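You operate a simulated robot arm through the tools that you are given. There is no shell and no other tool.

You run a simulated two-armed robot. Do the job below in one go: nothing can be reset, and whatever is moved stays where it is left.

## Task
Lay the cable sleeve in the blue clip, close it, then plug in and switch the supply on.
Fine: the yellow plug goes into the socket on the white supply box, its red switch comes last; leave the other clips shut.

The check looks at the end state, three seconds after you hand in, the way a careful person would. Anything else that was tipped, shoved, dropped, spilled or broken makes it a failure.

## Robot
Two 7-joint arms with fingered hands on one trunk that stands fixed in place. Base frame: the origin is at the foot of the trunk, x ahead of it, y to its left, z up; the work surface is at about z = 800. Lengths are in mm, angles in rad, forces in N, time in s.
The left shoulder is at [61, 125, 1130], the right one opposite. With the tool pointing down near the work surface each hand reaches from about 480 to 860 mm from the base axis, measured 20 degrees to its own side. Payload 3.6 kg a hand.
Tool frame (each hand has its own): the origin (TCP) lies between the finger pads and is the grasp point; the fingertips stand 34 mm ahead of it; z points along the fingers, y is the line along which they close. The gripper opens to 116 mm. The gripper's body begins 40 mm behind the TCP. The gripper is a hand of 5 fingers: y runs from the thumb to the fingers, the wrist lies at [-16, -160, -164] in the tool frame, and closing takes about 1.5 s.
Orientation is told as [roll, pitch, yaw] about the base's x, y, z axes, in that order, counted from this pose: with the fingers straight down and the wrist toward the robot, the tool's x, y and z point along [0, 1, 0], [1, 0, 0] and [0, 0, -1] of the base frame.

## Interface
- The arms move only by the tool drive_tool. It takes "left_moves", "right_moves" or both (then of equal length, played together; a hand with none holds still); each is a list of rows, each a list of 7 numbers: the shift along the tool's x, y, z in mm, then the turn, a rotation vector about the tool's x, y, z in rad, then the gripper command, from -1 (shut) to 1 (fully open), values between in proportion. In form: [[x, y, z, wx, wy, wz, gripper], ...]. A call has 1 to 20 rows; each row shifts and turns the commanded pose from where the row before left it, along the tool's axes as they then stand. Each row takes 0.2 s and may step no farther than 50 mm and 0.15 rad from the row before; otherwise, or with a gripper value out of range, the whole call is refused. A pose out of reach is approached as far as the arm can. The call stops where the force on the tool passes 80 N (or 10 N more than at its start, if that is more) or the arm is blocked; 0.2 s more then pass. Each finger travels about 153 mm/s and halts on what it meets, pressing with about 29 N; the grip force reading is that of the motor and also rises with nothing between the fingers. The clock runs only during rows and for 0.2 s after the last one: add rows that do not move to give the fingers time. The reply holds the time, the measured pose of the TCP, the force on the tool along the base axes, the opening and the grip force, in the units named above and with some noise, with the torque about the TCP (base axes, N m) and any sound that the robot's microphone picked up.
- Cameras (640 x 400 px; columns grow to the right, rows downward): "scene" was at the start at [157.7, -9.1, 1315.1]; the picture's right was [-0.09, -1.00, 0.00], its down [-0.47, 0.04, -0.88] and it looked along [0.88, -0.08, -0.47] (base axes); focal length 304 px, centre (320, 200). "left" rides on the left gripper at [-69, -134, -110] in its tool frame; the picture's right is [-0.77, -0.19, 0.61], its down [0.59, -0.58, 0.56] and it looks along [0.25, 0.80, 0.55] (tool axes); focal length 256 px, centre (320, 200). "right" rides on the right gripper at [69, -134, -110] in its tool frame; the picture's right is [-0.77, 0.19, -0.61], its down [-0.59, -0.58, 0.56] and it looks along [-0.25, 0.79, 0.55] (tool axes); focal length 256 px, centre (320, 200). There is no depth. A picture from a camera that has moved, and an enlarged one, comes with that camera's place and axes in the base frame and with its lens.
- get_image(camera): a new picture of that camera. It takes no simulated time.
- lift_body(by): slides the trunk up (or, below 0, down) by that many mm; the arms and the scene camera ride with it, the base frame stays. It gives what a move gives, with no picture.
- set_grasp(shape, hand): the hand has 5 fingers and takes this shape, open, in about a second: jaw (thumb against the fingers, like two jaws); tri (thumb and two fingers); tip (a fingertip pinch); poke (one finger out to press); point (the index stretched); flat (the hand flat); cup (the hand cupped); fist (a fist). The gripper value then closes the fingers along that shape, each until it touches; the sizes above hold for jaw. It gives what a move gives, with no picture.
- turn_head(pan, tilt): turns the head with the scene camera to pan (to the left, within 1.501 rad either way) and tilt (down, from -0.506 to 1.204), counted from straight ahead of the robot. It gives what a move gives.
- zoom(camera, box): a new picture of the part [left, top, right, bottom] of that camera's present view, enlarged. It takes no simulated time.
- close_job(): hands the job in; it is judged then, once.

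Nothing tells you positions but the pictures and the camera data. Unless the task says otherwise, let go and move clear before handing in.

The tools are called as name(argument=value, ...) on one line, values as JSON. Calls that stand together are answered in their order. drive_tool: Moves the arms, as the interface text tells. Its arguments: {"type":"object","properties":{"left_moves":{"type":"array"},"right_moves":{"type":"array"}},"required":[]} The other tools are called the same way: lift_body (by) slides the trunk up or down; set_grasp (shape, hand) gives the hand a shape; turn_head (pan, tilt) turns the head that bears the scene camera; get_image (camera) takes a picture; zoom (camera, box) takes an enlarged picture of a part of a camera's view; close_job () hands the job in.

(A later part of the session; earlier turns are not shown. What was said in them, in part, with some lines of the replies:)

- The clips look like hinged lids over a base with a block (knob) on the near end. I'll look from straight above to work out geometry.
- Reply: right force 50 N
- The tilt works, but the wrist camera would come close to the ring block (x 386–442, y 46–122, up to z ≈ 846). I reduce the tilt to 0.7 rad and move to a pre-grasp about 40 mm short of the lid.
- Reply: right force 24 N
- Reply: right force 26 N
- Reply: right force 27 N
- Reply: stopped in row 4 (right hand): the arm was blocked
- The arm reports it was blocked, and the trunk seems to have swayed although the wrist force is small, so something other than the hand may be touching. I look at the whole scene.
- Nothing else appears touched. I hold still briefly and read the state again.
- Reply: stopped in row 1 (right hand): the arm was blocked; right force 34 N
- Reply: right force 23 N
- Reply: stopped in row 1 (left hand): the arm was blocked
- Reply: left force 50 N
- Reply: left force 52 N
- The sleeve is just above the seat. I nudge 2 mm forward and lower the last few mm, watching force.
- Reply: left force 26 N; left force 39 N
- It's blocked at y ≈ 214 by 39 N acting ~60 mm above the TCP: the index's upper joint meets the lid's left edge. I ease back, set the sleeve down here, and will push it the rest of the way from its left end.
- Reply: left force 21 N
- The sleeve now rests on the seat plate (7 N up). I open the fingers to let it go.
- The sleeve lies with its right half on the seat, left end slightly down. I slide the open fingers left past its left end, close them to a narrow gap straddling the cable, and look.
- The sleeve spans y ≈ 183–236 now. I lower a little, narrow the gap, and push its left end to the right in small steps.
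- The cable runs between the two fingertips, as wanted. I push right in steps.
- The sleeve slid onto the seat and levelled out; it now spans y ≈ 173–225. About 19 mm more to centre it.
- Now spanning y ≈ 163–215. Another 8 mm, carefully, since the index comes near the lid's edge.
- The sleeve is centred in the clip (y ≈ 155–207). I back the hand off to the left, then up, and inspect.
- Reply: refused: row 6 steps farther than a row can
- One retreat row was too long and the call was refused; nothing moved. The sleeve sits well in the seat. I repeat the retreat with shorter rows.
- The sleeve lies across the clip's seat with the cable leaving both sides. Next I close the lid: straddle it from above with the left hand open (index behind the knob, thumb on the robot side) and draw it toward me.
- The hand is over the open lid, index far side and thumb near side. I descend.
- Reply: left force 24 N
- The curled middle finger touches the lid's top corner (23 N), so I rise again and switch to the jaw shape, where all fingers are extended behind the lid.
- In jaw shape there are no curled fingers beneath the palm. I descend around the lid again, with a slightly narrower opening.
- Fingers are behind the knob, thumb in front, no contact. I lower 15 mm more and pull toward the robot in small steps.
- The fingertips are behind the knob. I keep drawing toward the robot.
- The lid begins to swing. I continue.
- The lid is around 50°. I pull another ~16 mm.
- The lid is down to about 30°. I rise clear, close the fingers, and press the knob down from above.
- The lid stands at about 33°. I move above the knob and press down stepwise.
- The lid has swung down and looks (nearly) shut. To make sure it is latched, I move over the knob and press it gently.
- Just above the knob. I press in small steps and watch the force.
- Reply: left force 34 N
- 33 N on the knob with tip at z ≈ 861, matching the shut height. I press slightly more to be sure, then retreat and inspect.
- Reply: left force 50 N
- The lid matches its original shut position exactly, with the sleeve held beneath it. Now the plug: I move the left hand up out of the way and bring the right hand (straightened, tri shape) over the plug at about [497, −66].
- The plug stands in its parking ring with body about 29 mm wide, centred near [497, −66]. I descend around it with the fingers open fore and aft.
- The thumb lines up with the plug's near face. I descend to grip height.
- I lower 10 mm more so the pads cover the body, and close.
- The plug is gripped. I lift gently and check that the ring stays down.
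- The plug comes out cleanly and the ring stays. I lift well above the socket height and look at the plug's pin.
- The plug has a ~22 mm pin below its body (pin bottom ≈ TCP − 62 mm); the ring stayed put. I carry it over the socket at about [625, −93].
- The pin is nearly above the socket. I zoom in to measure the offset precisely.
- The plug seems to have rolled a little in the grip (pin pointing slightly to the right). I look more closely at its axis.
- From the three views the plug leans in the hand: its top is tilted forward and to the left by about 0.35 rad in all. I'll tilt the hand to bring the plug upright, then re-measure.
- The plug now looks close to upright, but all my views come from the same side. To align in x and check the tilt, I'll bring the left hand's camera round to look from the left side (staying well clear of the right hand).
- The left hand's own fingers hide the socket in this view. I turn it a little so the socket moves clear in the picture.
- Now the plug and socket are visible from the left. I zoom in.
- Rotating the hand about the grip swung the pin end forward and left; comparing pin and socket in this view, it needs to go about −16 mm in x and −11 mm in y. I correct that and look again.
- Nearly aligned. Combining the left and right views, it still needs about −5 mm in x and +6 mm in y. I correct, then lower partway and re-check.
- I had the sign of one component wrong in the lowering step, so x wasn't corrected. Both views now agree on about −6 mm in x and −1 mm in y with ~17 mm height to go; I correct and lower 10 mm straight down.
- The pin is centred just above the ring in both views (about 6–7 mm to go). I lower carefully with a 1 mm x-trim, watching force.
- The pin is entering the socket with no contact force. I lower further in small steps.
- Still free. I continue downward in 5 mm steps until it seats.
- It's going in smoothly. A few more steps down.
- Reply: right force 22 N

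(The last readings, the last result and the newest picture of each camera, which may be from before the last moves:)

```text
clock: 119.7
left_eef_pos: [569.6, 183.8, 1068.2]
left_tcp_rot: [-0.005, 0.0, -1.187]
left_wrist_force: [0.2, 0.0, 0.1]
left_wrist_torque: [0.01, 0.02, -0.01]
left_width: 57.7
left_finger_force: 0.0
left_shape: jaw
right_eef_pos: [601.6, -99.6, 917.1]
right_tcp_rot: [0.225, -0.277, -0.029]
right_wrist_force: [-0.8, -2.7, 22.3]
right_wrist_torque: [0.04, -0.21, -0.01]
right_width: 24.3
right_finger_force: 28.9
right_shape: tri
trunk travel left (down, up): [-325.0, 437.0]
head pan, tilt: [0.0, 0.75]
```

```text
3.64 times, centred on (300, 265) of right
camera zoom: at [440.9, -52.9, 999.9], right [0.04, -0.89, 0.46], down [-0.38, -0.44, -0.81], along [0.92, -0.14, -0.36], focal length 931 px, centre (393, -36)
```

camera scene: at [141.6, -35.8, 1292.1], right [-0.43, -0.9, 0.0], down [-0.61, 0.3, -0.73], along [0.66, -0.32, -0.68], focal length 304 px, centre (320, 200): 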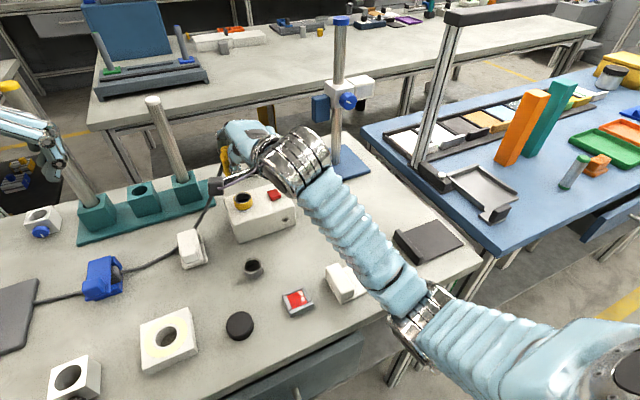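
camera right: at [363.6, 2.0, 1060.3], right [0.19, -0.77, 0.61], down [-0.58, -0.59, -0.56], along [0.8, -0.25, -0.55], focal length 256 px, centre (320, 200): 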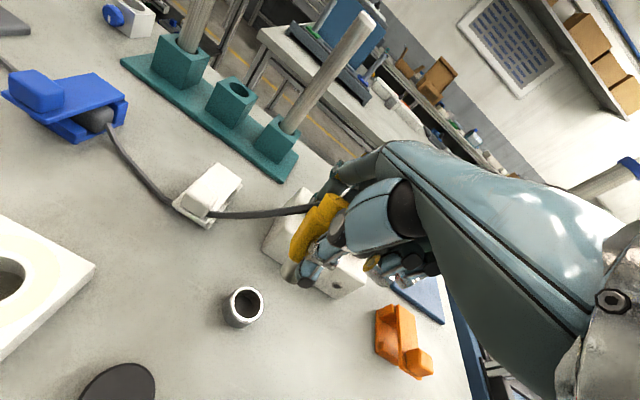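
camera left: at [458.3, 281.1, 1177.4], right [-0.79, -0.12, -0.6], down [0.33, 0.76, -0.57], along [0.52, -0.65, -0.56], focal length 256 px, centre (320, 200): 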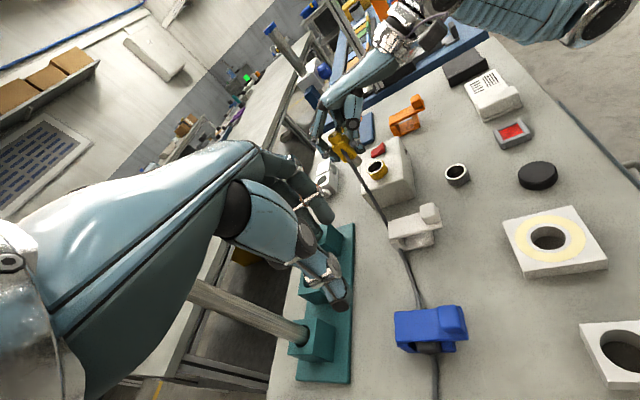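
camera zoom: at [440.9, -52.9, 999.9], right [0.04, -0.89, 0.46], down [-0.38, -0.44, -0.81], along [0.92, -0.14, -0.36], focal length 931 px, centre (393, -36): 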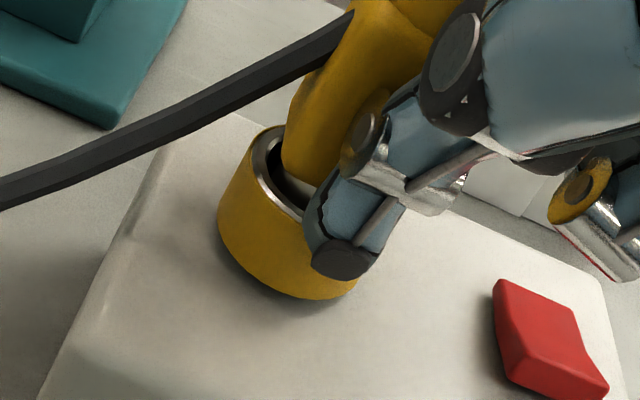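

The pin meets resistance at TCP z ≈ 917 (22 N), about where the socket bottom should be. I press a bit more to see whether it seats or clicks.

drive_tool(right_moves=[[-0.65, -0.8, 2.8, 0, 0, 0, -0.9], [0, 0, 0, 0, 0, 0, -0.9]])

zoom(camera="left", box=[340, 135, 400, 195])

```text
clock: 120.2
left_eef_pos: [570.5, 183.6, 1068.5]
left_tcp_rot: [-0.006, 0.0, -1.188]
left_wrist_force: [0.1, -0.2, 0.8]
left_wrist_torque: [0.01, -0.04, 0.01]
left_width: 57.4
left_finger_force: 0.1
left_shape: jaw
right_eef_pos: [600.4, -100.4, 916.7]
right_tcp_rot: [0.226, -0.283, -0.028]
right_wrist_force: [-2.5, -3.0, 32.8]
right_wrist_torque: [0.08, -0.22, -0.02]
right_width: 25.1
right_finger_force: 29.2
right_shape: tri
trunk travel left (down, up): [-325.0, 437.0]
head pan, tilt: [0.0, 0.75]
```

```text
6.67 times, centred on (370, 165) of left
camera zoom: at [455.0, 281.5, 1179.0], right [-0.79, -0.12, -0.61], down [0.33, 0.75, -0.57], along [0.52, -0.65, -0.56], focal length 1707 px, centre (-13, 433)
```

zoom: 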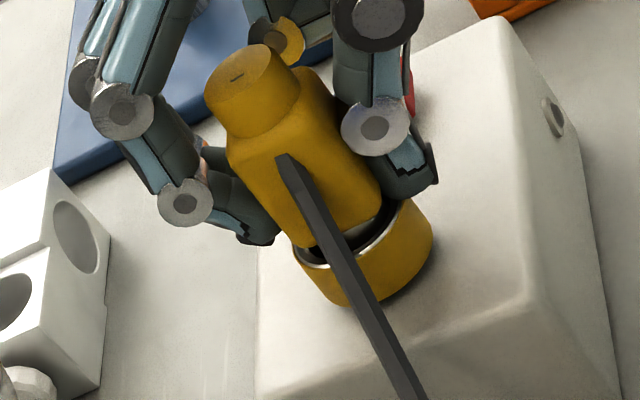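

It doesn't go deeper. I relax the push, then open the fingers so the plug can settle upright in the socket, and look.

drive_tool(right_moves=[[1.1, 1.4, -5, 0, 0, 0, -0.8], [0, 0, 0, 0, 0, 0, -0.7], [0, 0, 0, 0, 0, 0, -0.5], [0, 0, 0, 0, 0, 0, -0.3], [0, 0, 0, 0, 0, 0, -0.1], [0, 0, 0, 0, 0, 0, -0.1]])

zoom(camera="left", box=[340, 135, 400, 195])

zoom(camera="right", box=[240, 200, 380, 320])

```text
clock: 121.7
left_eef_pos: [572.5, 182.9, 1067.4]
left_tcp_rot: [-0.009, 0.001, -1.187]
left_wrist_force: [-0.2, 1.0, 0.6]
left_wrist_torque: [0.01, 0.01, 0.01]
left_width: 57.8
left_finger_force: 0.1
left_shape: jaw
right_eef_pos: [600.8, -101.1, 915.3]
right_tcp_rot: [0.223, -0.266, -0.03]
right_wrist_force: [1.2, -0.5, 1.2]
right_wrist_torque: [0.01, 0.02, 0.02]
right_width: 51.9
right_finger_force: 0.0
right_shape: tri
trunk travel left (down, up): [-325.0, 437.0]
head pan, tilt: [0.0, 0.75]
```

```text
6.67 times, centred on (370, 165) of left
camera zoom: at [458.2, 281.2, 1177.4], right [-0.79, -0.12, -0.6], down [0.33, 0.75, -0.57], along [0.52, -0.65, -0.56], focal length 1707 px, centre (-13, 433)
```

zoom: 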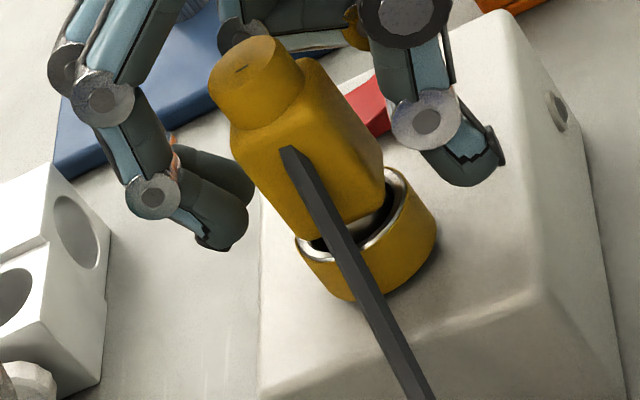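

```text
3.33 times, centred on (310, 260) of right
camera zoom: at [441.6, -53.5, 998.6], right [0.04, -0.89, 0.46], down [-0.39, -0.44, -0.81], along [0.92, -0.15, -0.36], focal length 853 px, centre (353, 0)
```

zoom: 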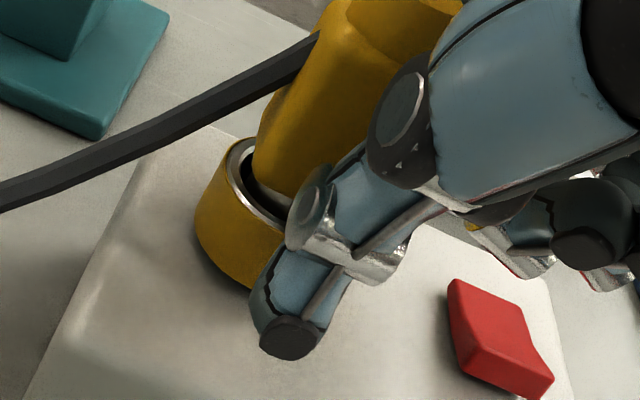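

The plug stands in the socket. I open wider and lift the hand straight up, keeping clear of the plug.

drive_tool(right_moves=[[0, 0, 0, 0, 0, 0, 0.2], [0, 0, 0, 0, 0, 0, 0.3], [2.1, 2.6, -9.4, 0, 0, 0, 0.3], [2.1, 2.6, -9.4, 0, 0, 0, 0.3], [2.1, 2.6, -9.4, 0, 0, 0, 0.3], [0, 0, 0, 0, 0, 0, 0.3]])

zoom(camera="left", box=[330, 115, 410, 195])

```text
clock: 123.0
left_eef_pos: [571.8, 182.8, 1067.5]
left_tcp_rot: [-0.007, 0.002, -1.187]
left_wrist_force: [0.5, 0.1, 0.4]
left_wrist_torque: [-0.03, -0.01, 0.0]
left_width: 57.6
left_finger_force: 0.0
left_shape: jaw
right_eef_pos: [602.3, -102.1, 945.3]
right_tcp_rot: [0.222, -0.267, -0.029]
right_wrist_force: [0.0, -0.2, -0.2]
right_wrist_torque: [0.02, 0.01, 0.01]
right_width: 75.2
right_finger_force: 0.0
right_shape: tri
trunk travel left (down, up): [-325.0, 437.0]
head pan, tilt: [0.0, 0.75]
```

```text
5.00 times, centred on (370, 155) of left
camera zoom: at [458.2, 281.2, 1177.5], right [-0.79, -0.12, -0.6], down [0.33, 0.75, -0.57], along [0.52, -0.65, -0.56], focal length 1280 px, centre (70, 425)
```

zoom: 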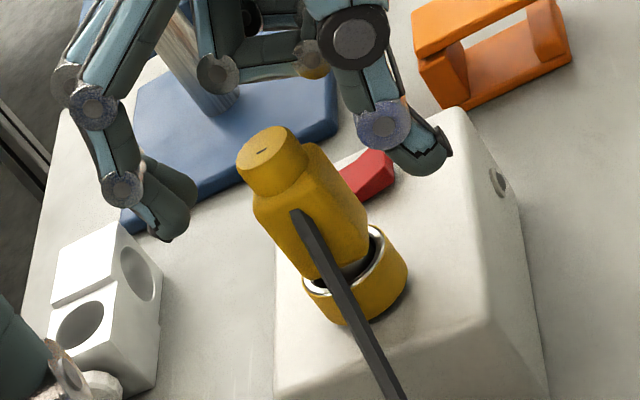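

Clear. I keep rising, then straighten the hand and look at the seated plug.

drive_tool(right_moves=[[4.3, 5.3, -18.8, 0, 0, 0, 0.3], [4.3, 5.3, -18.8, 0, 0, 0, 0.3], [4.3, 5.3, -18.8, 0, 0, 0, 0.3], [0, -20, 0, 0.09, -0.074, 0, 0.3], [0, -20, 0, 0.09, -0.074, 0, 0.3], [0, -20, 0, 0.09, -0.074, 0, 0.3], [-25, -10, 0, 0, 0, 0, 0.3], [-25, 0, 0, 0, 0, 0, 0.3], [0, 0, 0, 0, 0, 0, 0.3]])

get_image(camera="scene")

zoom(camera="scene", box=[335, 160, 425, 240])

zoom(camera="left", box=[330, 115, 410, 195])

zoom(camera="right", box=[80, 180, 280, 340])

```text
clock: 125.0
left_eef_pos: [572.4, 183.9, 1066.9]
left_tcp_rot: [-0.008, 0.002, -1.188]
left_wrist_force: [-0.4, -0.6, -0.1]
left_wrist_torque: [-0.03, -0.02, -0.01]
left_width: 57.4
left_finger_force: 0.1
left_shape: jaw
right_eef_pos: [535.1, -149.3, 995.4]
right_tcp_rot: [-0.004, 0.002, 0.001]
right_wrist_force: [-0.9, -0.2, 0.0]
right_wrist_torque: [0.01, -0.03, 0.03]
right_width: 75.1
right_finger_force: 0.0
right_shape: tri
trunk travel left (down, up): [-325.0, 437.0]
head pan, tilt: [0.0, 0.75]
```

```text
taken
camera scene: at [149.8, 0.3, 1292.1], right [0.0, -1.0, 0.0], down [-0.68, 0.0, -0.73], along [0.73, 0.0, -0.68], focal length 304 px, centre (320, 200)
```

scene: 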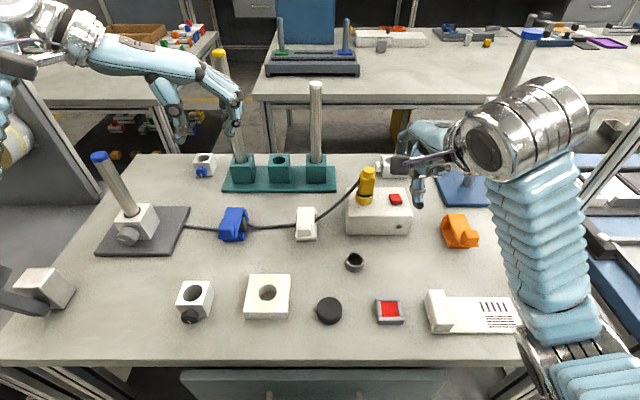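

```text
5.00 times, centred on (380, 200) of scene
camera zoom: at [149.8, 0.3, 1292.1], right [0.0, -1.0, 0.0], down [-0.68, 0.0, -0.73], along [0.73, 0.0, -0.68], focal length 1520 px, centre (20, 200)
```

zoom: 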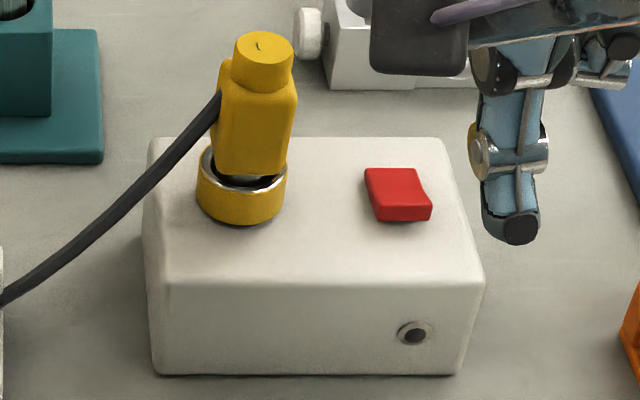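

```text
5.00 times, centred on (370, 155) of left
camera zoom: at [458.1, 281.6, 1177.4], right [-0.79, -0.12, -0.6], down [0.33, 0.76, -0.57], along [0.52, -0.65, -0.56], focal length 1280 px, centre (70, 425)
```

zoom: 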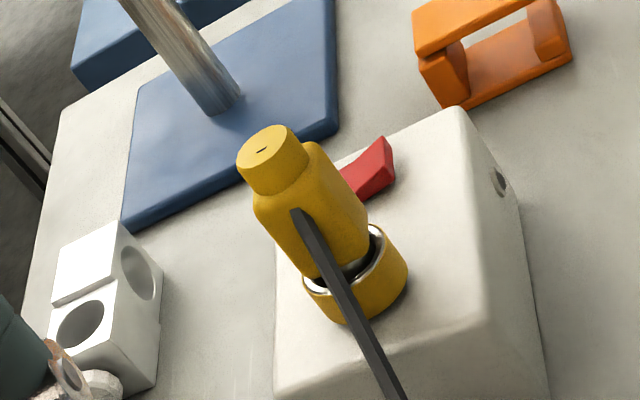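

```text
2.50 times, centred on (180, 260) of right
camera zoom: at [401.2, -80.7, 1106.5], right [0.19, -0.77, 0.61], down [-0.58, -0.59, -0.56], along [0.8, -0.25, -0.55], focal length 640 px, centre (670, 50)
```

zoom: 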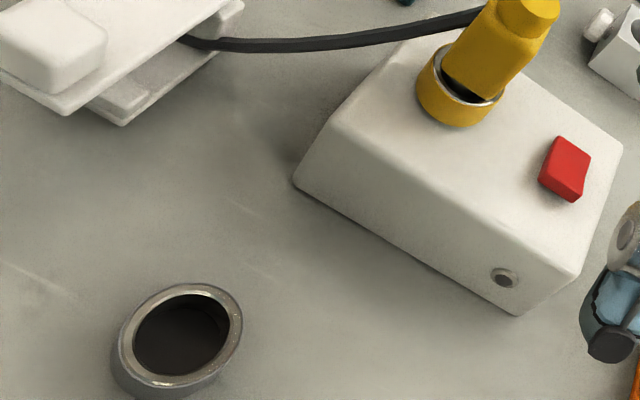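

The plug is in the socket but leans slightly. I zoom in closely to judge how deep it sits.

zoom(camera="scene", box=[350, 160, 390, 210])

zoom(camera="right", box=[230, 160, 310, 240])

zoom(camera="left", box=[355, 130, 395, 190])

```text
8.00 times, centred on (370, 185) of scene
camera zoom: at [149.8, 0.3, 1292.1], right [0.0, -1.0, 0.0], down [-0.68, 0.0, -0.73], along [0.73, 0.0, -0.68], focal length 2433 px, centre (-80, 320)
```

zoom: 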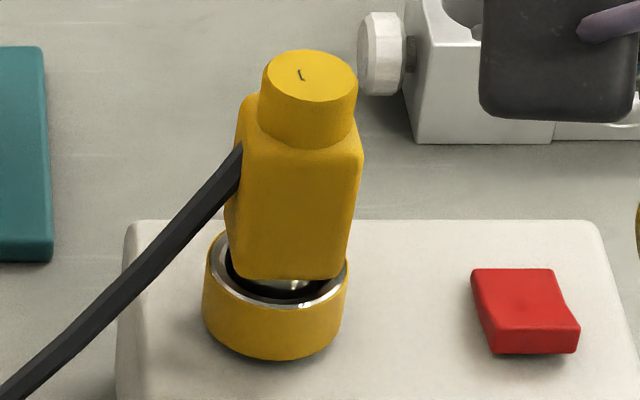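

```text
5.00 times, centred on (270, 200) of right
camera zoom: at [401.2, -80.7, 1106.5], right [0.19, -0.77, 0.61], down [-0.58, -0.59, -0.56], along [0.8, -0.25, -0.55], focal length 1280 px, centre (570, 200)
```

zoom: 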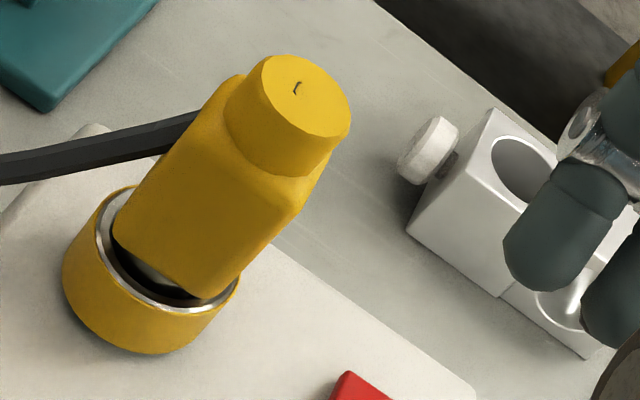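

```text
6.67 times, centred on (375, 160) of left
camera zoom: at [458.1, 281.6, 1177.4], right [-0.79, -0.12, -0.6], down [0.33, 0.76, -0.57], along [0.52, -0.65, -0.56], focal length 1707 px, centre (-47, 467)
```

zoom: 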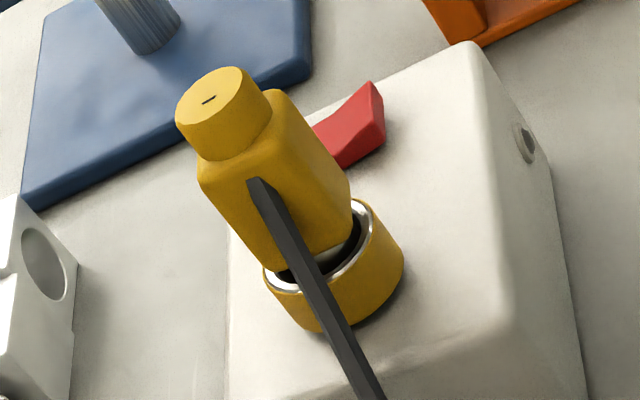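

The plug is down at the socket bottom (about 5 mm gap at its shoulder, as in its parking ring) and almost upright. Next, the red rocker: I zoom in to see which end is raised.

zoom(camera="scene", box=[384, 186, 408, 208])

zoom(camera="left", box=[365, 135, 395, 165])

zoom(camera="right", box=[280, 200, 330, 250])

```text
16.00 times, centred on (396, 197) of scene
camera zoom: at [149.8, 0.3, 1292.1], right [0.0, -1.0, 0.0], down [-0.68, 0.0, -0.73], along [0.73, 0.0, -0.68], focal length 4865 px, centre (-896, 248)
```

zoom: 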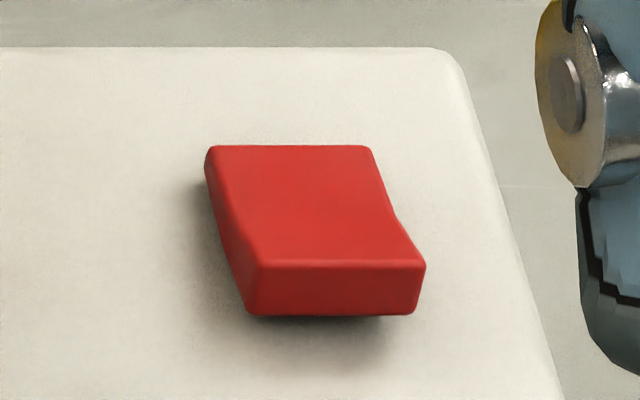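

```text
13.33 times, centred on (380, 150) of left
camera zoom: at [458.1, 281.6, 1177.4], right [-0.79, -0.12, -0.6], down [0.33, 0.76, -0.57], along [0.52, -0.65, -0.56], focal length 3413 px, centre (-480, 867)
```

zoom: 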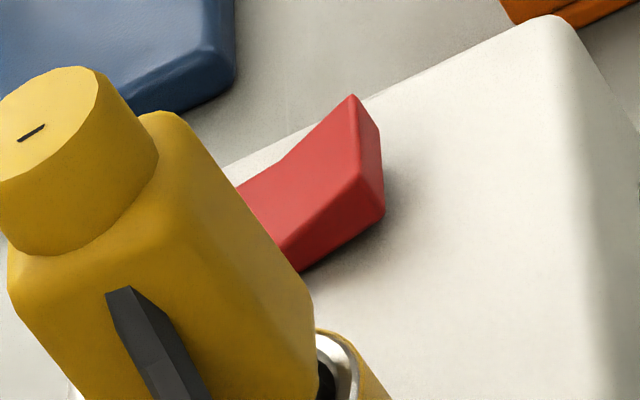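

```text
8.00 times, centred on (305, 225) of right
camera zoom: at [401.2, -80.7, 1106.5], right [0.19, -0.77, 0.61], down [-0.58, -0.59, -0.56], along [0.8, -0.25, -0.55], focal length 2048 px, centre (440, 0)
```

zoom: 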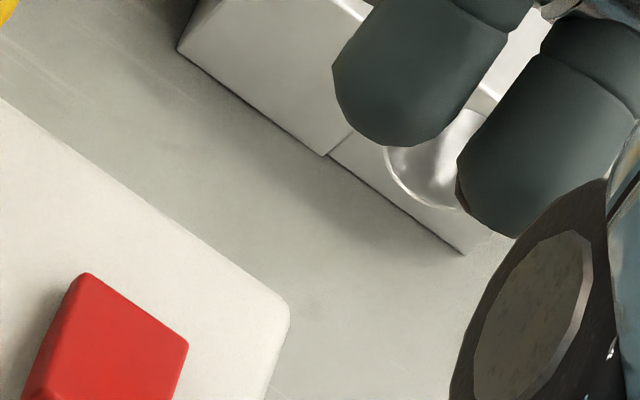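

The near (robot-side) end of the rocker is raised with a gap beneath it, so pressing that end at about [611, −159] will switch it on. I set the right hand to the poke shape and find where its fingertip is.

set_grasp(hand="right", shape="poke")

get_image(camera="right")

zoom(camera="scene", box=[340, 130, 480, 240])

zoom(camera="left", box=[290, 60, 430, 180])

```text
clock: 126.0
left_eef_pos: [571.8, 182.8, 1067.5]
left_tcp_rot: [-0.006, 0.002, -1.185]
left_wrist_force: [0.5, -0.5, 1.2]
left_wrist_torque: [0.01, 0.03, 0.03]
left_width: 58.1
left_finger_force: 0.1
left_shape: jaw
right_eef_pos: [534.8, -149.2, 996.2]
right_tcp_rot: [-0.003, 0.0, -0.001]
right_wrist_force: [-0.2, -0.6, -0.1]
right_wrist_torque: [-0.02, 0.01, 0.01]
right_width: 0.0
right_finger_force: 0.0
right_shape: poke
trunk travel left (down, up): [-325.0, 437.0]
head pan, tilt: [0.0, 0.75]
```

```text
taken
camera right: at [401.3, -80.9, 1106.5], right [0.19, -0.77, 0.61], down [-0.58, -0.59, -0.56], along [0.79, -0.25, -0.55], focal length 256 px, centre (320, 200)
```

right: 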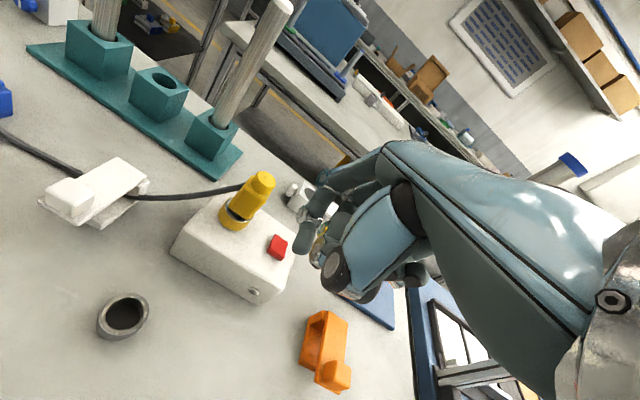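

```text
3.64 times, centred on (410, 185) of scene
camera zoom: at [149.8, 0.1, 1292.1], right [0.0, -1.0, 0.0], down [-0.68, 0.0, -0.73], along [0.73, 0.0, -0.68], focal length 1106 px, centre (-7, 254)
```

zoom: 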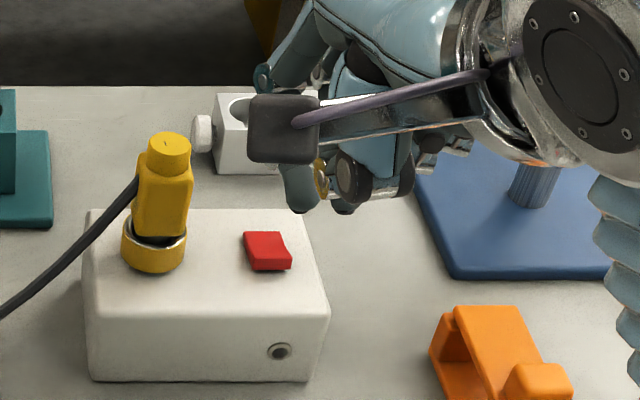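

```text
3.33 times, centred on (360, 120) of left
camera zoom: at [458.3, 281.1, 1177.5], right [-0.79, -0.12, -0.6], down [0.33, 0.75, -0.57], along [0.52, -0.65, -0.56], focal length 853 px, centre (187, 467)
```

zoom: 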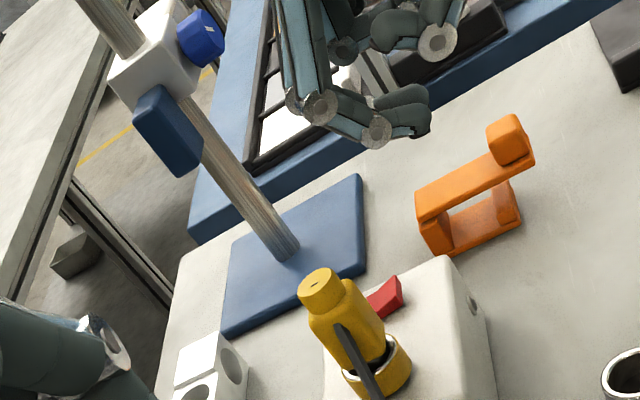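

The poke fingertip is roughly 10 mm ahead, 4 mm left and 43 mm below the TCP. I move it above the rocker's near end and check.

drive_tool(right_moves=[[-4.7, 22, 15, 0, 0, 0, 0], [-4.7, 22, 15, 0, 0, 0, 0], [-4.7, 22, 15, 0, 0, 0, 0], [0, 0, 12, 0, 0, 0, 0], [0, 0, 0, 0, 0, 0, 0]])

zoom(camera="right", box=[200, 160, 400, 320])

zoom(camera="scene", box=[350, 150, 450, 230])

zoom(camera="left", box=[330, 90, 420, 180])

```text
clock: 127.2
left_eef_pos: [571.9, 182.0, 1066.6]
left_tcp_rot: [-0.006, 0.003, -1.185]
left_wrist_force: [0.9, 0.0, 0.4]
left_wrist_torque: [0.02, -0.02, -0.01]
left_width: 57.9
left_finger_force: 0.1
left_shape: jaw
right_eef_pos: [599.9, -163.3, 938.4]
right_tcp_rot: [-0.004, 0.001, -0.001]
right_wrist_force: [-0.6, -0.1, 0.5]
right_wrist_torque: [0.05, 0.03, 0.0]
right_width: 0.0
right_finger_force: 0.1
right_shape: poke
trunk travel left (down, up): [-325.0, 437.0]
head pan, tilt: [0.0, 0.75]
```

```text
2.50 times, centred on (300, 240) of right
camera zoom: at [466.8, -94.8, 1049.0], right [0.19, -0.77, 0.61], down [-0.58, -0.59, -0.56], along [0.8, -0.25, -0.55], focal length 640 px, centre (370, 100)
```

zoom: 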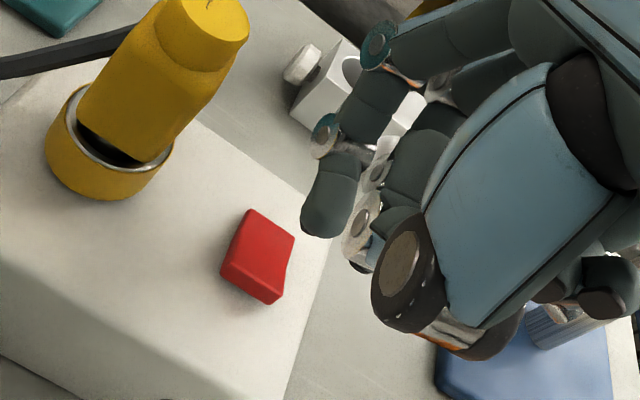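

```text
5.00 times, centred on (400, 190) of scene
camera zoom: at [149.8, 0.1, 1292.1], right [0.0, -1.0, 0.0], down [-0.68, 0.0, -0.73], along [0.73, 0.0, -0.68], focal length 1520 px, centre (-80, 250)
```

zoom: 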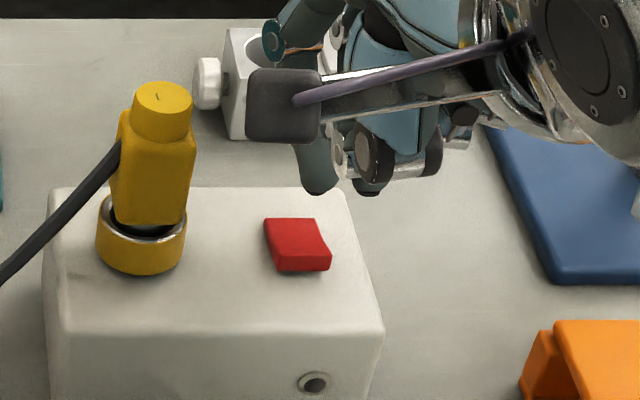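

```text
4.44 times, centred on (375, 135) of left
camera zoom: at [458.3, 281.2, 1177.4], right [-0.79, -0.12, -0.6], down [0.33, 0.75, -0.57], along [0.52, -0.65, -0.56], focal length 1138 px, centre (76, 489)
```

zoom: 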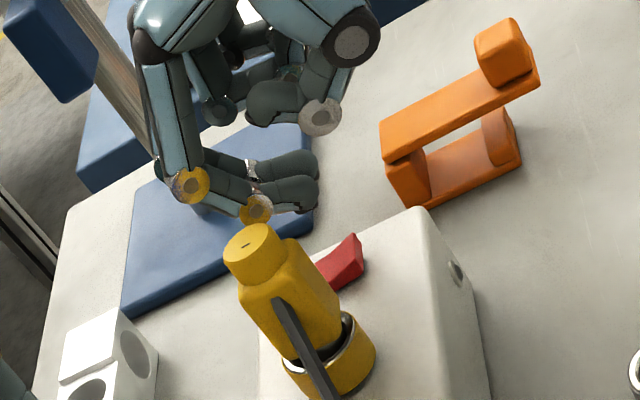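

I zoom in to verify the finger's attitude over the switch.

zoom(camera="left", box=[355, 100, 395, 160])

zoom(camera="scene", box=[380, 170, 430, 210])

zoom(camera="right", box=[260, 180, 360, 280])

```text
6.67 times, centred on (375, 130) of left
camera zoom: at [458.3, 281.2, 1177.4], right [-0.79, -0.12, -0.6], down [0.33, 0.75, -0.57], along [0.52, -0.65, -0.56], focal length 1707 px, centre (-47, 667)
```

zoom: 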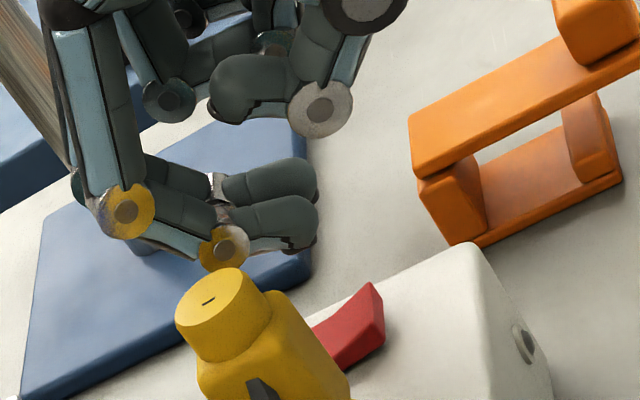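

```text
10.00 times, centred on (405, 190) of scene
camera zoom: at [149.8, 0.1, 1292.1], right [0.0, -1.0, 0.0], down [-0.68, 0.0, -0.73], along [0.73, 0.0, -0.68], focal length 3041 px, centre (-530, 300)
```

zoom: 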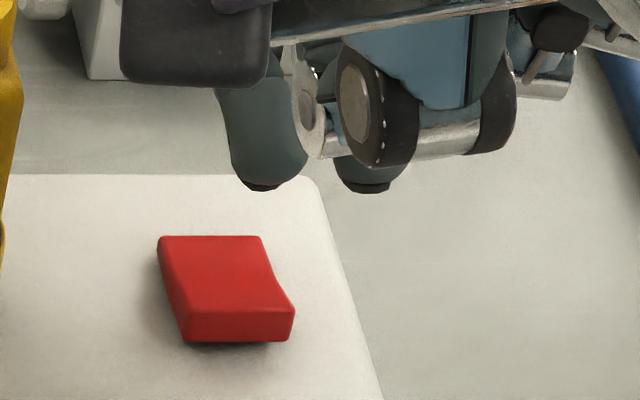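

```text
4.00 times, centred on (310, 230) of right
camera zoom: at [466.8, -94.8, 1049.0], right [0.19, -0.77, 0.61], down [-0.58, -0.59, -0.56], along [0.8, -0.25, -0.55], focal length 1024 px, centre (360, 80)
```

zoom: 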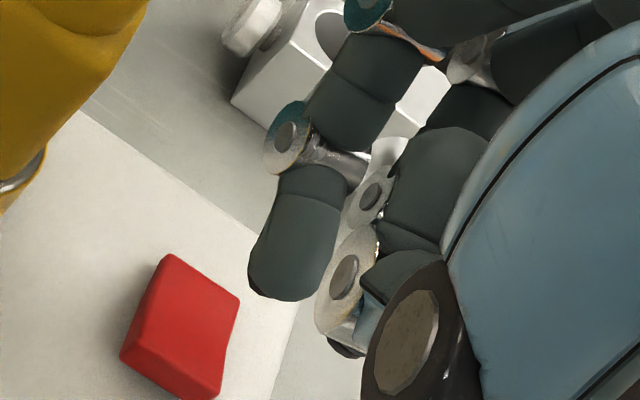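

In this shape the fingertip lies on the TCP axis (about 34 mm below), with the last joint slanting back toward the robot. I tilt the hand 0.35 rad so the finger points down more, then check again.

drive_tool(right_moves=[[0, 0, 0, -0.12, 0, 0, 0], [0, 0, 0, -0.12, 0, 0, 0], [0, 0, 0, -0.11, 0, 0, 0], [0, 0, 0, 0, 0, 0, 0]])

zoom(camera="left", box=[345, 90, 405, 165])

zoom(camera="scene", box=[380, 165, 430, 210])

zoom(camera="right", box=[240, 180, 360, 300])

```text
clock: 128.2
left_eef_pos: [572.3, 184.0, 1067.1]
left_tcp_rot: [-0.007, 0.003, -1.186]
left_wrist_force: [0.3, -0.2, 0.0]
left_wrist_torque: [0.0, 0.0, -0.01]
left_width: 57.8
left_finger_force: 0.1
left_shape: jaw
right_eef_pos: [599.4, -164.0, 938.8]
right_tcp_rot: [-0.003, -0.35, 0.003]
right_wrist_force: [-0.2, -0.6, 0.0]
right_wrist_torque: [-0.02, 0.02, -0.03]
right_width: 0.2
right_finger_force: 0.1
right_shape: poke
trunk travel left (down, up): [-325.0, 437.0]
head pan, tilt: [0.0, 0.75]
```

```text
5.33 times, centred on (375, 128) of left
camera zoom: at [458.3, 281.2, 1177.4], right [-0.79, -0.12, -0.6], down [0.33, 0.75, -0.57], along [0.52, -0.65, -0.56], focal length 1365 px, centre (27, 587)
```

zoom: 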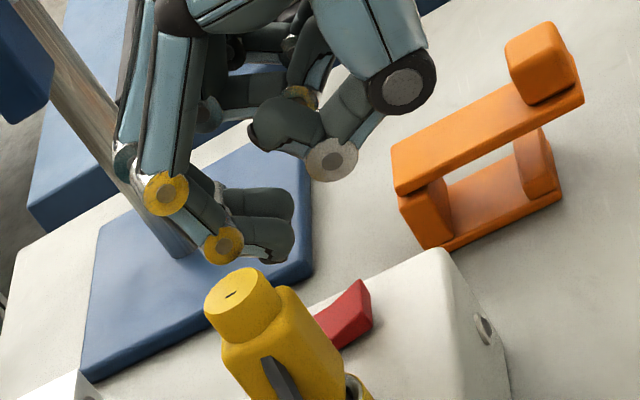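

```text
8.89 times, centred on (405, 188) of scene
camera zoom: at [149.8, 0.1, 1292.1], right [0.0, -1.0, 0.0], down [-0.68, 0.0, -0.73], along [0.73, 0.0, -0.68], focal length 2703 px, centre (-436, 311)
```

zoom: 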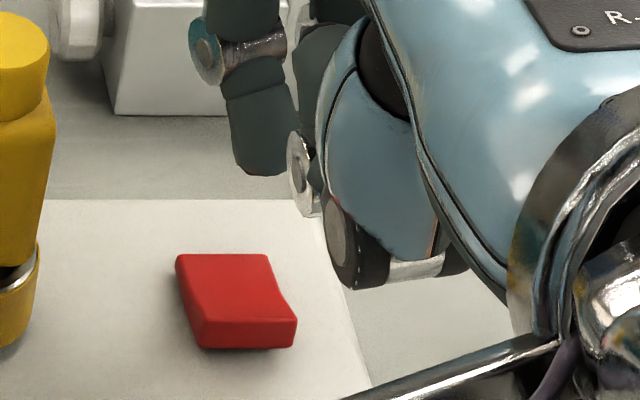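

```text
3.33 times, centred on (300, 240) of right
camera zoom: at [436.5, -94.8, 996.2], right [-0.03, -0.77, 0.64], down [-0.35, -0.59, -0.73], along [0.94, -0.25, -0.25], focal length 853 px, centre (387, 67)
```

zoom: 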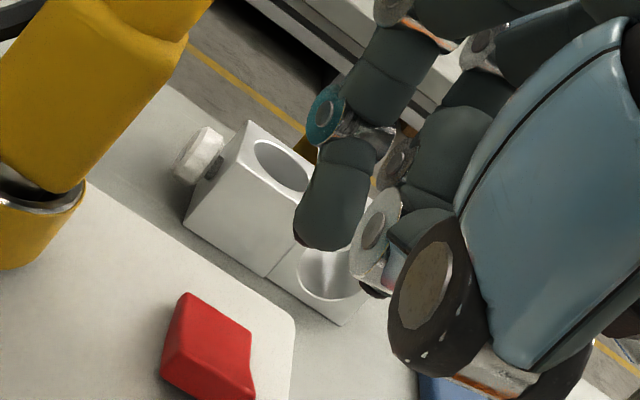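

The tip is over the rocker's near end (x ≈ 609, y ≈ −155). I lower 30 mm straight down with a 3 mm shift right and check.

drive_tool(right_moves=[[-1.5, -5.15, 14.1, 0, 0, 0, 0], [-1.5, -5.15, 14.1, 0, 0, 0, 0], [0, 0, 0, 0, 0, 0, 0]])

zoom(camera="left", box=[345, 100, 405, 175])

zoom(camera="scene", box=[380, 170, 430, 215])

zoom(camera="right", box=[240, 180, 360, 300])

```text
clock: 128.9
left_eef_pos: [571.7, 183.1, 1065.7]
left_tcp_rot: [-0.006, 0.002, -1.187]
left_wrist_force: [0.5, -0.2, -0.1]
left_wrist_torque: [-0.05, 0.03, -0.02]
left_width: 57.8
left_finger_force: 0.0
left_shape: jaw
right_eef_pos: [598.9, -166.9, 908.8]
right_tcp_rot: [-0.002, -0.349, 0.001]
right_wrist_force: [0.5, -0.7, -0.3]
right_wrist_torque: [0.03, 0.0, 0.02]
right_width: 0.2
right_finger_force: 0.1
right_shape: poke
trunk travel left (down, up): [-325.0, 437.0]
head pan, tilt: [0.0, 0.75]
```

```text
5.33 times, centred on (375, 138) of left
camera zoom: at [458.2, 281.2, 1177.5], right [-0.79, -0.12, -0.6], down [0.33, 0.75, -0.57], along [0.52, -0.65, -0.56], focal length 1365 px, centre (27, 533)
```

zoom: 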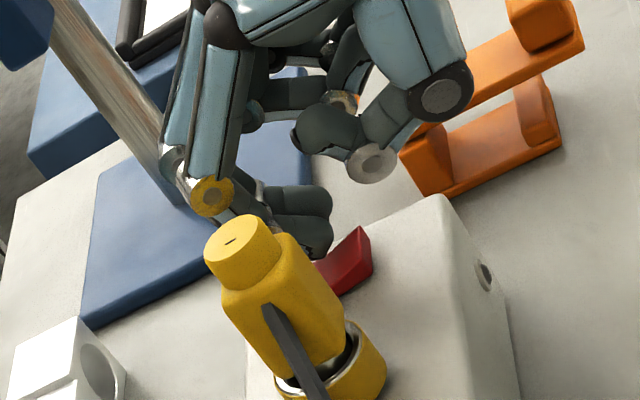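

```text
8.89 times, centred on (405, 192) of scene
camera zoom: at [149.7, 0.1, 1292.1], right [0.0, -1.0, 0.0], down [-0.68, 0.0, -0.73], along [0.73, 0.0, -0.68], focal length 2703 px, centre (-436, 267)
```

zoom: 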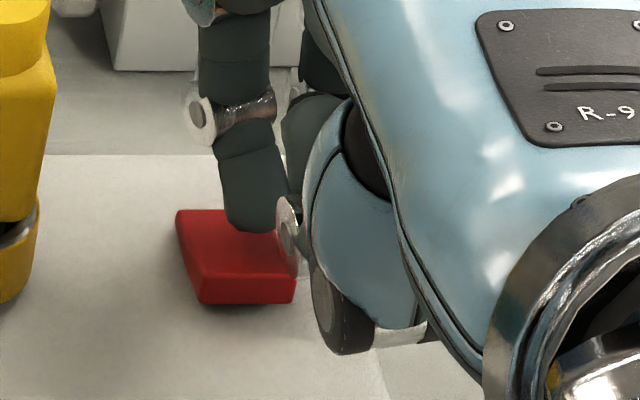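

```text
3.33 times, centred on (300, 240) of right
camera zoom: at [436.4, -97.8, 966.4], right [-0.03, -0.77, 0.64], down [-0.35, -0.59, -0.73], along [0.94, -0.25, -0.25], focal length 853 px, centre (387, 67)
```

zoom: 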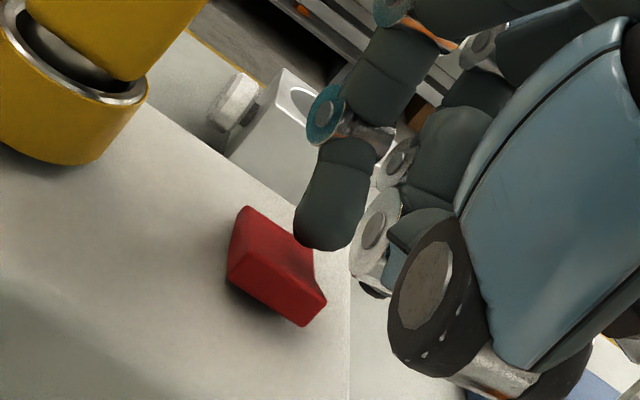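

The fingertip is about 12 mm above the raised near end, centred on it. I lower 9 mm, then press in small steps.

drive_tool(right_moves=[[0, -2.2, 8.8, 0, 0, 0, 0], [0, 0, 0, 0, 0, 0, 0]])

drive_tool(right_moves=[[0, -1.0, 2.8, 0, 0, 0, 0], [0, 0, 0, 0, 0, 0, 0]])

zoom(camera="right", box=[240, 180, 360, 300])

zoom(camera="left", box=[355, 120, 405, 170])

```text
clock: 129.6
left_eef_pos: [570.4, 182.4, 1068.5]
left_tcp_rot: [-0.005, -0.002, -1.185]
left_wrist_force: [0.0, 0.0, -0.2]
left_wrist_torque: [0.01, 0.02, 0.02]
left_width: 57.7
left_finger_force: 0.1
left_shape: jaw
right_eef_pos: [599.5, -166.4, 904.5]
right_tcp_rot: [-0.003, -0.359, 0.002]
right_wrist_force: [-3.6, -1.0, 17.3]
right_wrist_torque: [0.22, 0.05, 0.04]
right_width: 0.0
right_finger_force: 0.1
right_shape: poke
trunk travel left (down, up): [-325.0, 437.0]
head pan, tilt: [0.0, 0.75]
```

```text
clock: 130.2
left_eef_pos: [569.8, 183.2, 1068.6]
left_tcp_rot: [-0.005, -0.001, -1.187]
left_wrist_force: [0.1, -0.3, -0.6]
left_wrist_torque: [-0.02, 0.01, -0.05]
left_width: 58.0
left_finger_force: 0.0
left_shape: jaw
right_eef_pos: [599.4, -166.9, 902.3]
right_tcp_rot: [-0.003, -0.363, 0.005]
right_wrist_force: [0.5, -4.5, 32.2]
right_wrist_torque: [0.26, -0.16, -0.01]
right_width: 0.0
right_finger_force: 0.1
right_shape: poke
trunk travel left (down, up): [-325.0, 437.0]
head pan, tilt: [0.0, 0.75]
```

```text
3.33 times, centred on (300, 240) of right
camera zoom: at [435.6, -97.4, 958.1], right [-0.04, -0.77, 0.64], down [-0.34, -0.59, -0.73], along [0.94, -0.25, -0.23], focal length 853 px, centre (387, 67)
```

zoom: 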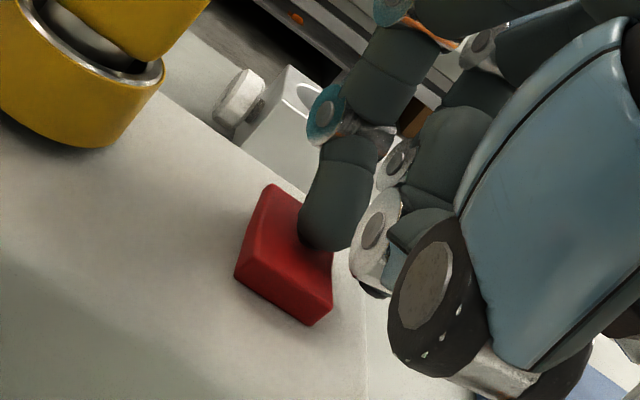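

```text
8.00 times, centred on (380, 145) of left
camera zoom: at [455.2, 281.6, 1179.0], right [-0.79, -0.12, -0.61], down [0.33, 0.75, -0.57], along [0.52, -0.65, -0.56], focal length 2048 px, centre (-160, 640)
```

zoom: 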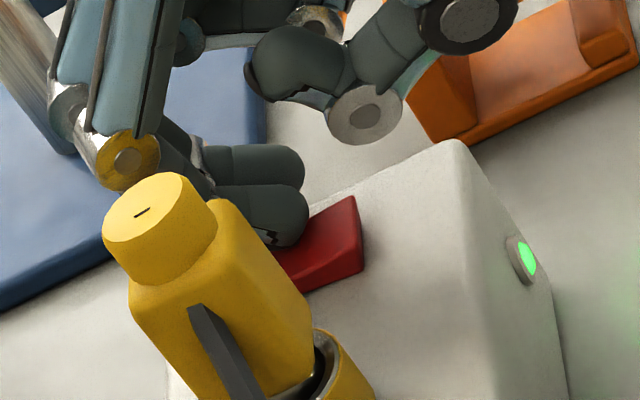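

The lamp on the box front now glows green: the supply is on. I lift the finger straight off and check that it stays on.

drive_tool(right_moves=[[0, 3.4, -9.4, 0, 0, 0, 0], [0, 5.1, -14, 0, 0, 0, 0], [0, 10.3, -28, 0, 0, 0, 0], [0, 10.3, -28, 0, 0, 0, 0], [0, 0, 0, 0, 0, 0, 0]])

zoom(camera="left", box=[345, 110, 415, 180])

zoom(camera="scene", box=[340, 160, 430, 240])

```text
clock: 131.3
left_eef_pos: [571.3, 184.3, 1067.1]
left_tcp_rot: [-0.008, 0.004, -1.188]
left_wrist_force: [0.7, 0.2, -0.8]
left_wrist_torque: [-0.01, -0.02, 0.01]
left_width: 57.7
left_finger_force: 0.1
left_shape: jaw
right_eef_pos: [600.1, -165.2, 982.4]
right_tcp_rot: [-0.001, -0.349, 0.003]
right_wrist_force: [0.1, -0.6, 0.3]
right_wrist_torque: [0.01, 0.02, -0.02]
right_width: 0.0
right_finger_force: 0.2
right_shape: poke
trunk travel left (down, up): [-325.0, 437.0]
head pan, tilt: [0.0, 0.75]
```

```text
5.71 times, centred on (380, 145) of left
camera zoom: at [458.1, 281.8, 1177.5], right [-0.79, -0.12, -0.61], down [0.33, 0.75, -0.57], along [0.52, -0.65, -0.56], focal length 1463 px, centre (-23, 514)
```

zoom: 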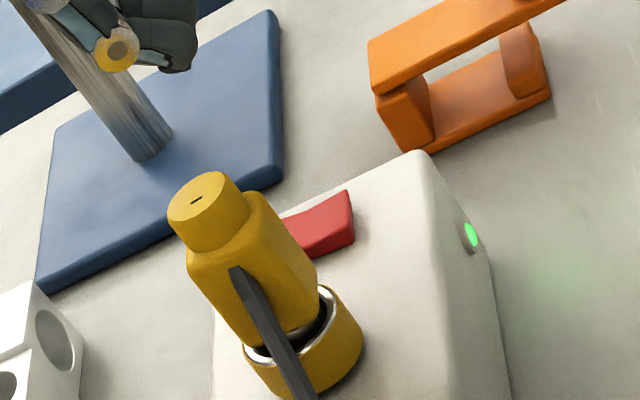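

```text
5.00 times, centred on (385, 200) of scene
camera zoom: at [149.7, 0.0, 1292.0], right [0.0, -1.0, 0.0], down [-0.68, 0.0, -0.73], along [0.73, 0.0, -0.68], focal length 1520 px, centre (-5, 200)
```

zoom: 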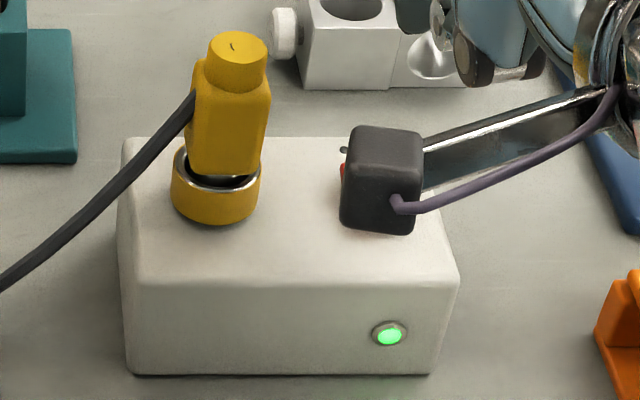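

The green lamp stays lit with the finger off. Now I move both hands clear and straighten them.

drive_tool(left_moves=[[-18, -24.6, -20, 0, 0, 0, 0], [-18, -24.6, -20, 0, 0, 0, 0], [-18, -24.6, -20, 0, 0, 0, 0], [-18, -24.6, -18, 0, 0, 0, 0], [-18, -24.6, -18, 0, 0, 0, 0], [0, 0, 0, 0, 0, 0, 0]], right_moves=[[-15, -24.4, -30.2, 0, 0, 0, 0], [-15, -24.4, -30.2, 0, 0, 0, 0], [-15, -24.4, -30.2, 0, 0, 0, 0], [0, 0, 0, 0.12, 0, 0, 0], [0, 0, 0, 0.12, 0, 0, 0], [0, 0, 0, 0.11, 0, 0, 0]])

drive_tool(left_moves=[[0, 0, 0, 0, 0, -0.148, 0], [0, 0, 0, 0, 0, -0.148, 0], [0, 0, 0, 0, 0, -0.148, 0], [0, 0, 0, 0, 0, -0.148, 0], [0, 0, 0, 0, 0, -0.148, 0], [0, 0, 0, 0, 0, -0.148, 0], [0, 0, 0, 0, 0, -0.148, 0], [0, 0, 0, 0, 0, -0.148, 0]], right_moves=[[-10, 0, -15, 0, 0, 0, 0], [-10, 0, -15, 0, 0, 0, 0], [-10, 0, -10, 0, 0, 0, 0], [-10, 0, 0, 0, 0, 0, 0], [-10, 0, 0, 0, 0, 0, 0], [0, 0, 0, 0, 0, 0, 0], [0, 0, 0, 0, 0, 0, 0], [0, 0, 0, 0, 0, 0, 0]])

get_image(camera="scene")

zoom(camera="scene", box=[340, 160, 430, 240])

zoom(camera="scene", box=[208, 203, 264, 243])

zoom(camera="scene", box=[170, 190, 380, 280])

```text
clock: 132.8
left_eef_pos: [446.3, 265.1, 1164.7]
left_tcp_rot: [-0.009, 0.003, -1.186]
left_wrist_force: [0.8, -0.2, -0.2]
left_wrist_torque: [-0.01, 0.02, -0.02]
left_width: 57.6
left_finger_force: 0.0
left_shape: jaw
right_eef_pos: [519.3, -202.5, 1030.7]
right_tcp_rot: [-0.004, 0.001, 0.0]
right_wrist_force: [0.0, -0.9, 0.1]
right_wrist_torque: [0.0, 0.0, -0.01]
right_width: 0.0
right_finger_force: 0.1
right_shape: poke
right hand out of reach, approached as far as the arm can: row 3
trunk travel left (down, up): [-325.0, 437.0]
head pan, tilt: [0.0, 0.75]
```

```text
clock: 134.6
left_eef_pos: [443.7, 263.3, 1165.8]
left_tcp_rot: [-0.002, 0.006, -0.003]
left_wrist_force: [-0.1, -0.3, -0.1]
left_wrist_torque: [0.01, -0.03, 0.01]
left_width: 57.9
left_finger_force: 0.1
left_shape: jaw
right_eef_pos: [519.3, -252.7, 1071.8]
right_tcp_rot: [-0.002, 0.0, 0.001]
right_wrist_force: [0.3, 1.0, -0.5]
right_wrist_torque: [0.05, 0.0, -0.01]
right_width: 0.1
right_finger_force: 0.0
right_shape: poke
trunk travel left (down, up): [-325.0, 437.0]
head pan, tilt: [0.0, 0.75]
```

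```text
taken
camera scene: at [149.3, -0.6, 1292.1], right [0.0, -1.0, 0.0], down [-0.68, 0.0, -0.73], along [0.73, 0.0, -0.68], focal length 304 px, centre (320, 200)
```

scene: 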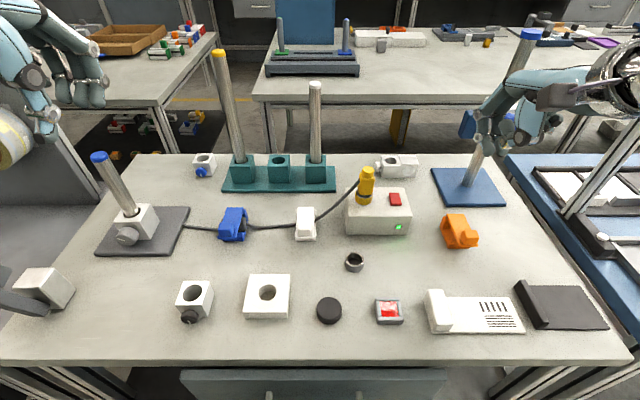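

```text
5.00 times, centred on (385, 200) of scene
camera zoom: at [149.3, -0.6, 1292.1], right [0.0, -1.0, 0.0], down [-0.68, 0.0, -0.73], along [0.73, 0.0, -0.68], focal length 1520 px, centre (-5, 200)
```

zoom: 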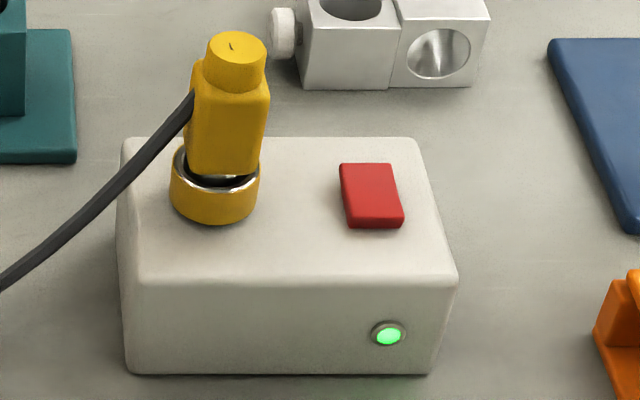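

```text
10.00 times, centred on (236, 223) of scene
camera zoom: at [149.3, -0.6, 1292.1], right [0.0, -1.0, 0.0], down [-0.68, 0.0, -0.73], along [0.73, 0.0, -0.68], focal length 3041 px, centre (1160, -30)
```

zoom: 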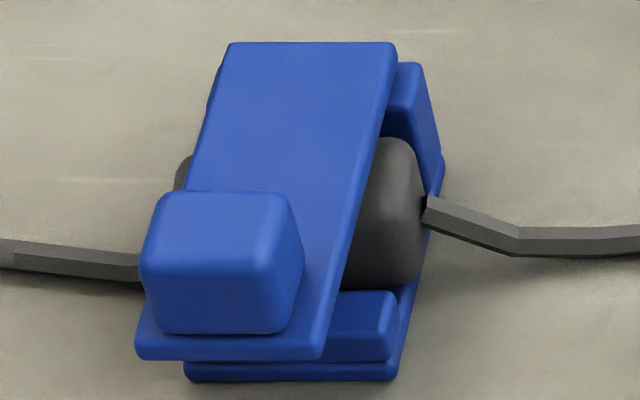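

```text
3.05 times, centred on (275, 235) of scene
camera zoom: at [149.3, -0.6, 1292.1], right [0.0, -1.0, 0.0], down [-0.68, 0.0, -0.73], along [0.73, 0.0, -0.68], focal length 927 px, centre (457, 93)
```

zoom: 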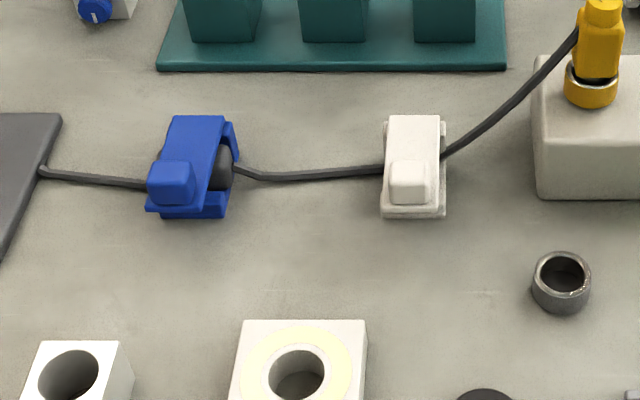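

Checking the final state, everything requested is in place and nothing else looks disturbed:
- **Clip:** the sleeve lies in the blue clip and the lid is fully shut.
- **Plug:** the yellow plug is in the supply's socket, leaning very slightly.
- **Supply:** the rocker is switched over and the green lamp is lit.
- **Surroundings:** the white and orange clips are still shut, and the parking ring and other objects are where they were.

Both hands are clear, so I hand in.

close_job()

```text
The job is handed in.
```

The job is done and handed in. The cable sleeve is in the blue clip with its lid shut. The yellow plug is in the supply's socket, and I pressed the red switch last.

- **Supply:** the green lamp on the front of the white box came on when I pressed the switch, and it was still lit after I let go.
- **Clip:** the blue lid is back in the same shut position it started in. I pressed it down with about 49 N but heard no click.
- **Plug:** it sits at the bottom of the socket with a very slight lean.
- **Bumps along the way:** I pressed on the blue clip several times while finding a way to open it. At one point my fingers were caught under the lid and the arm stopped as blocked. The clip's base did not move.
- **Everything else:** the white and orange clips are still shut, and I saw nothing tipped or moved. The cable from the blue clip to the plug now passes right at the white clip.
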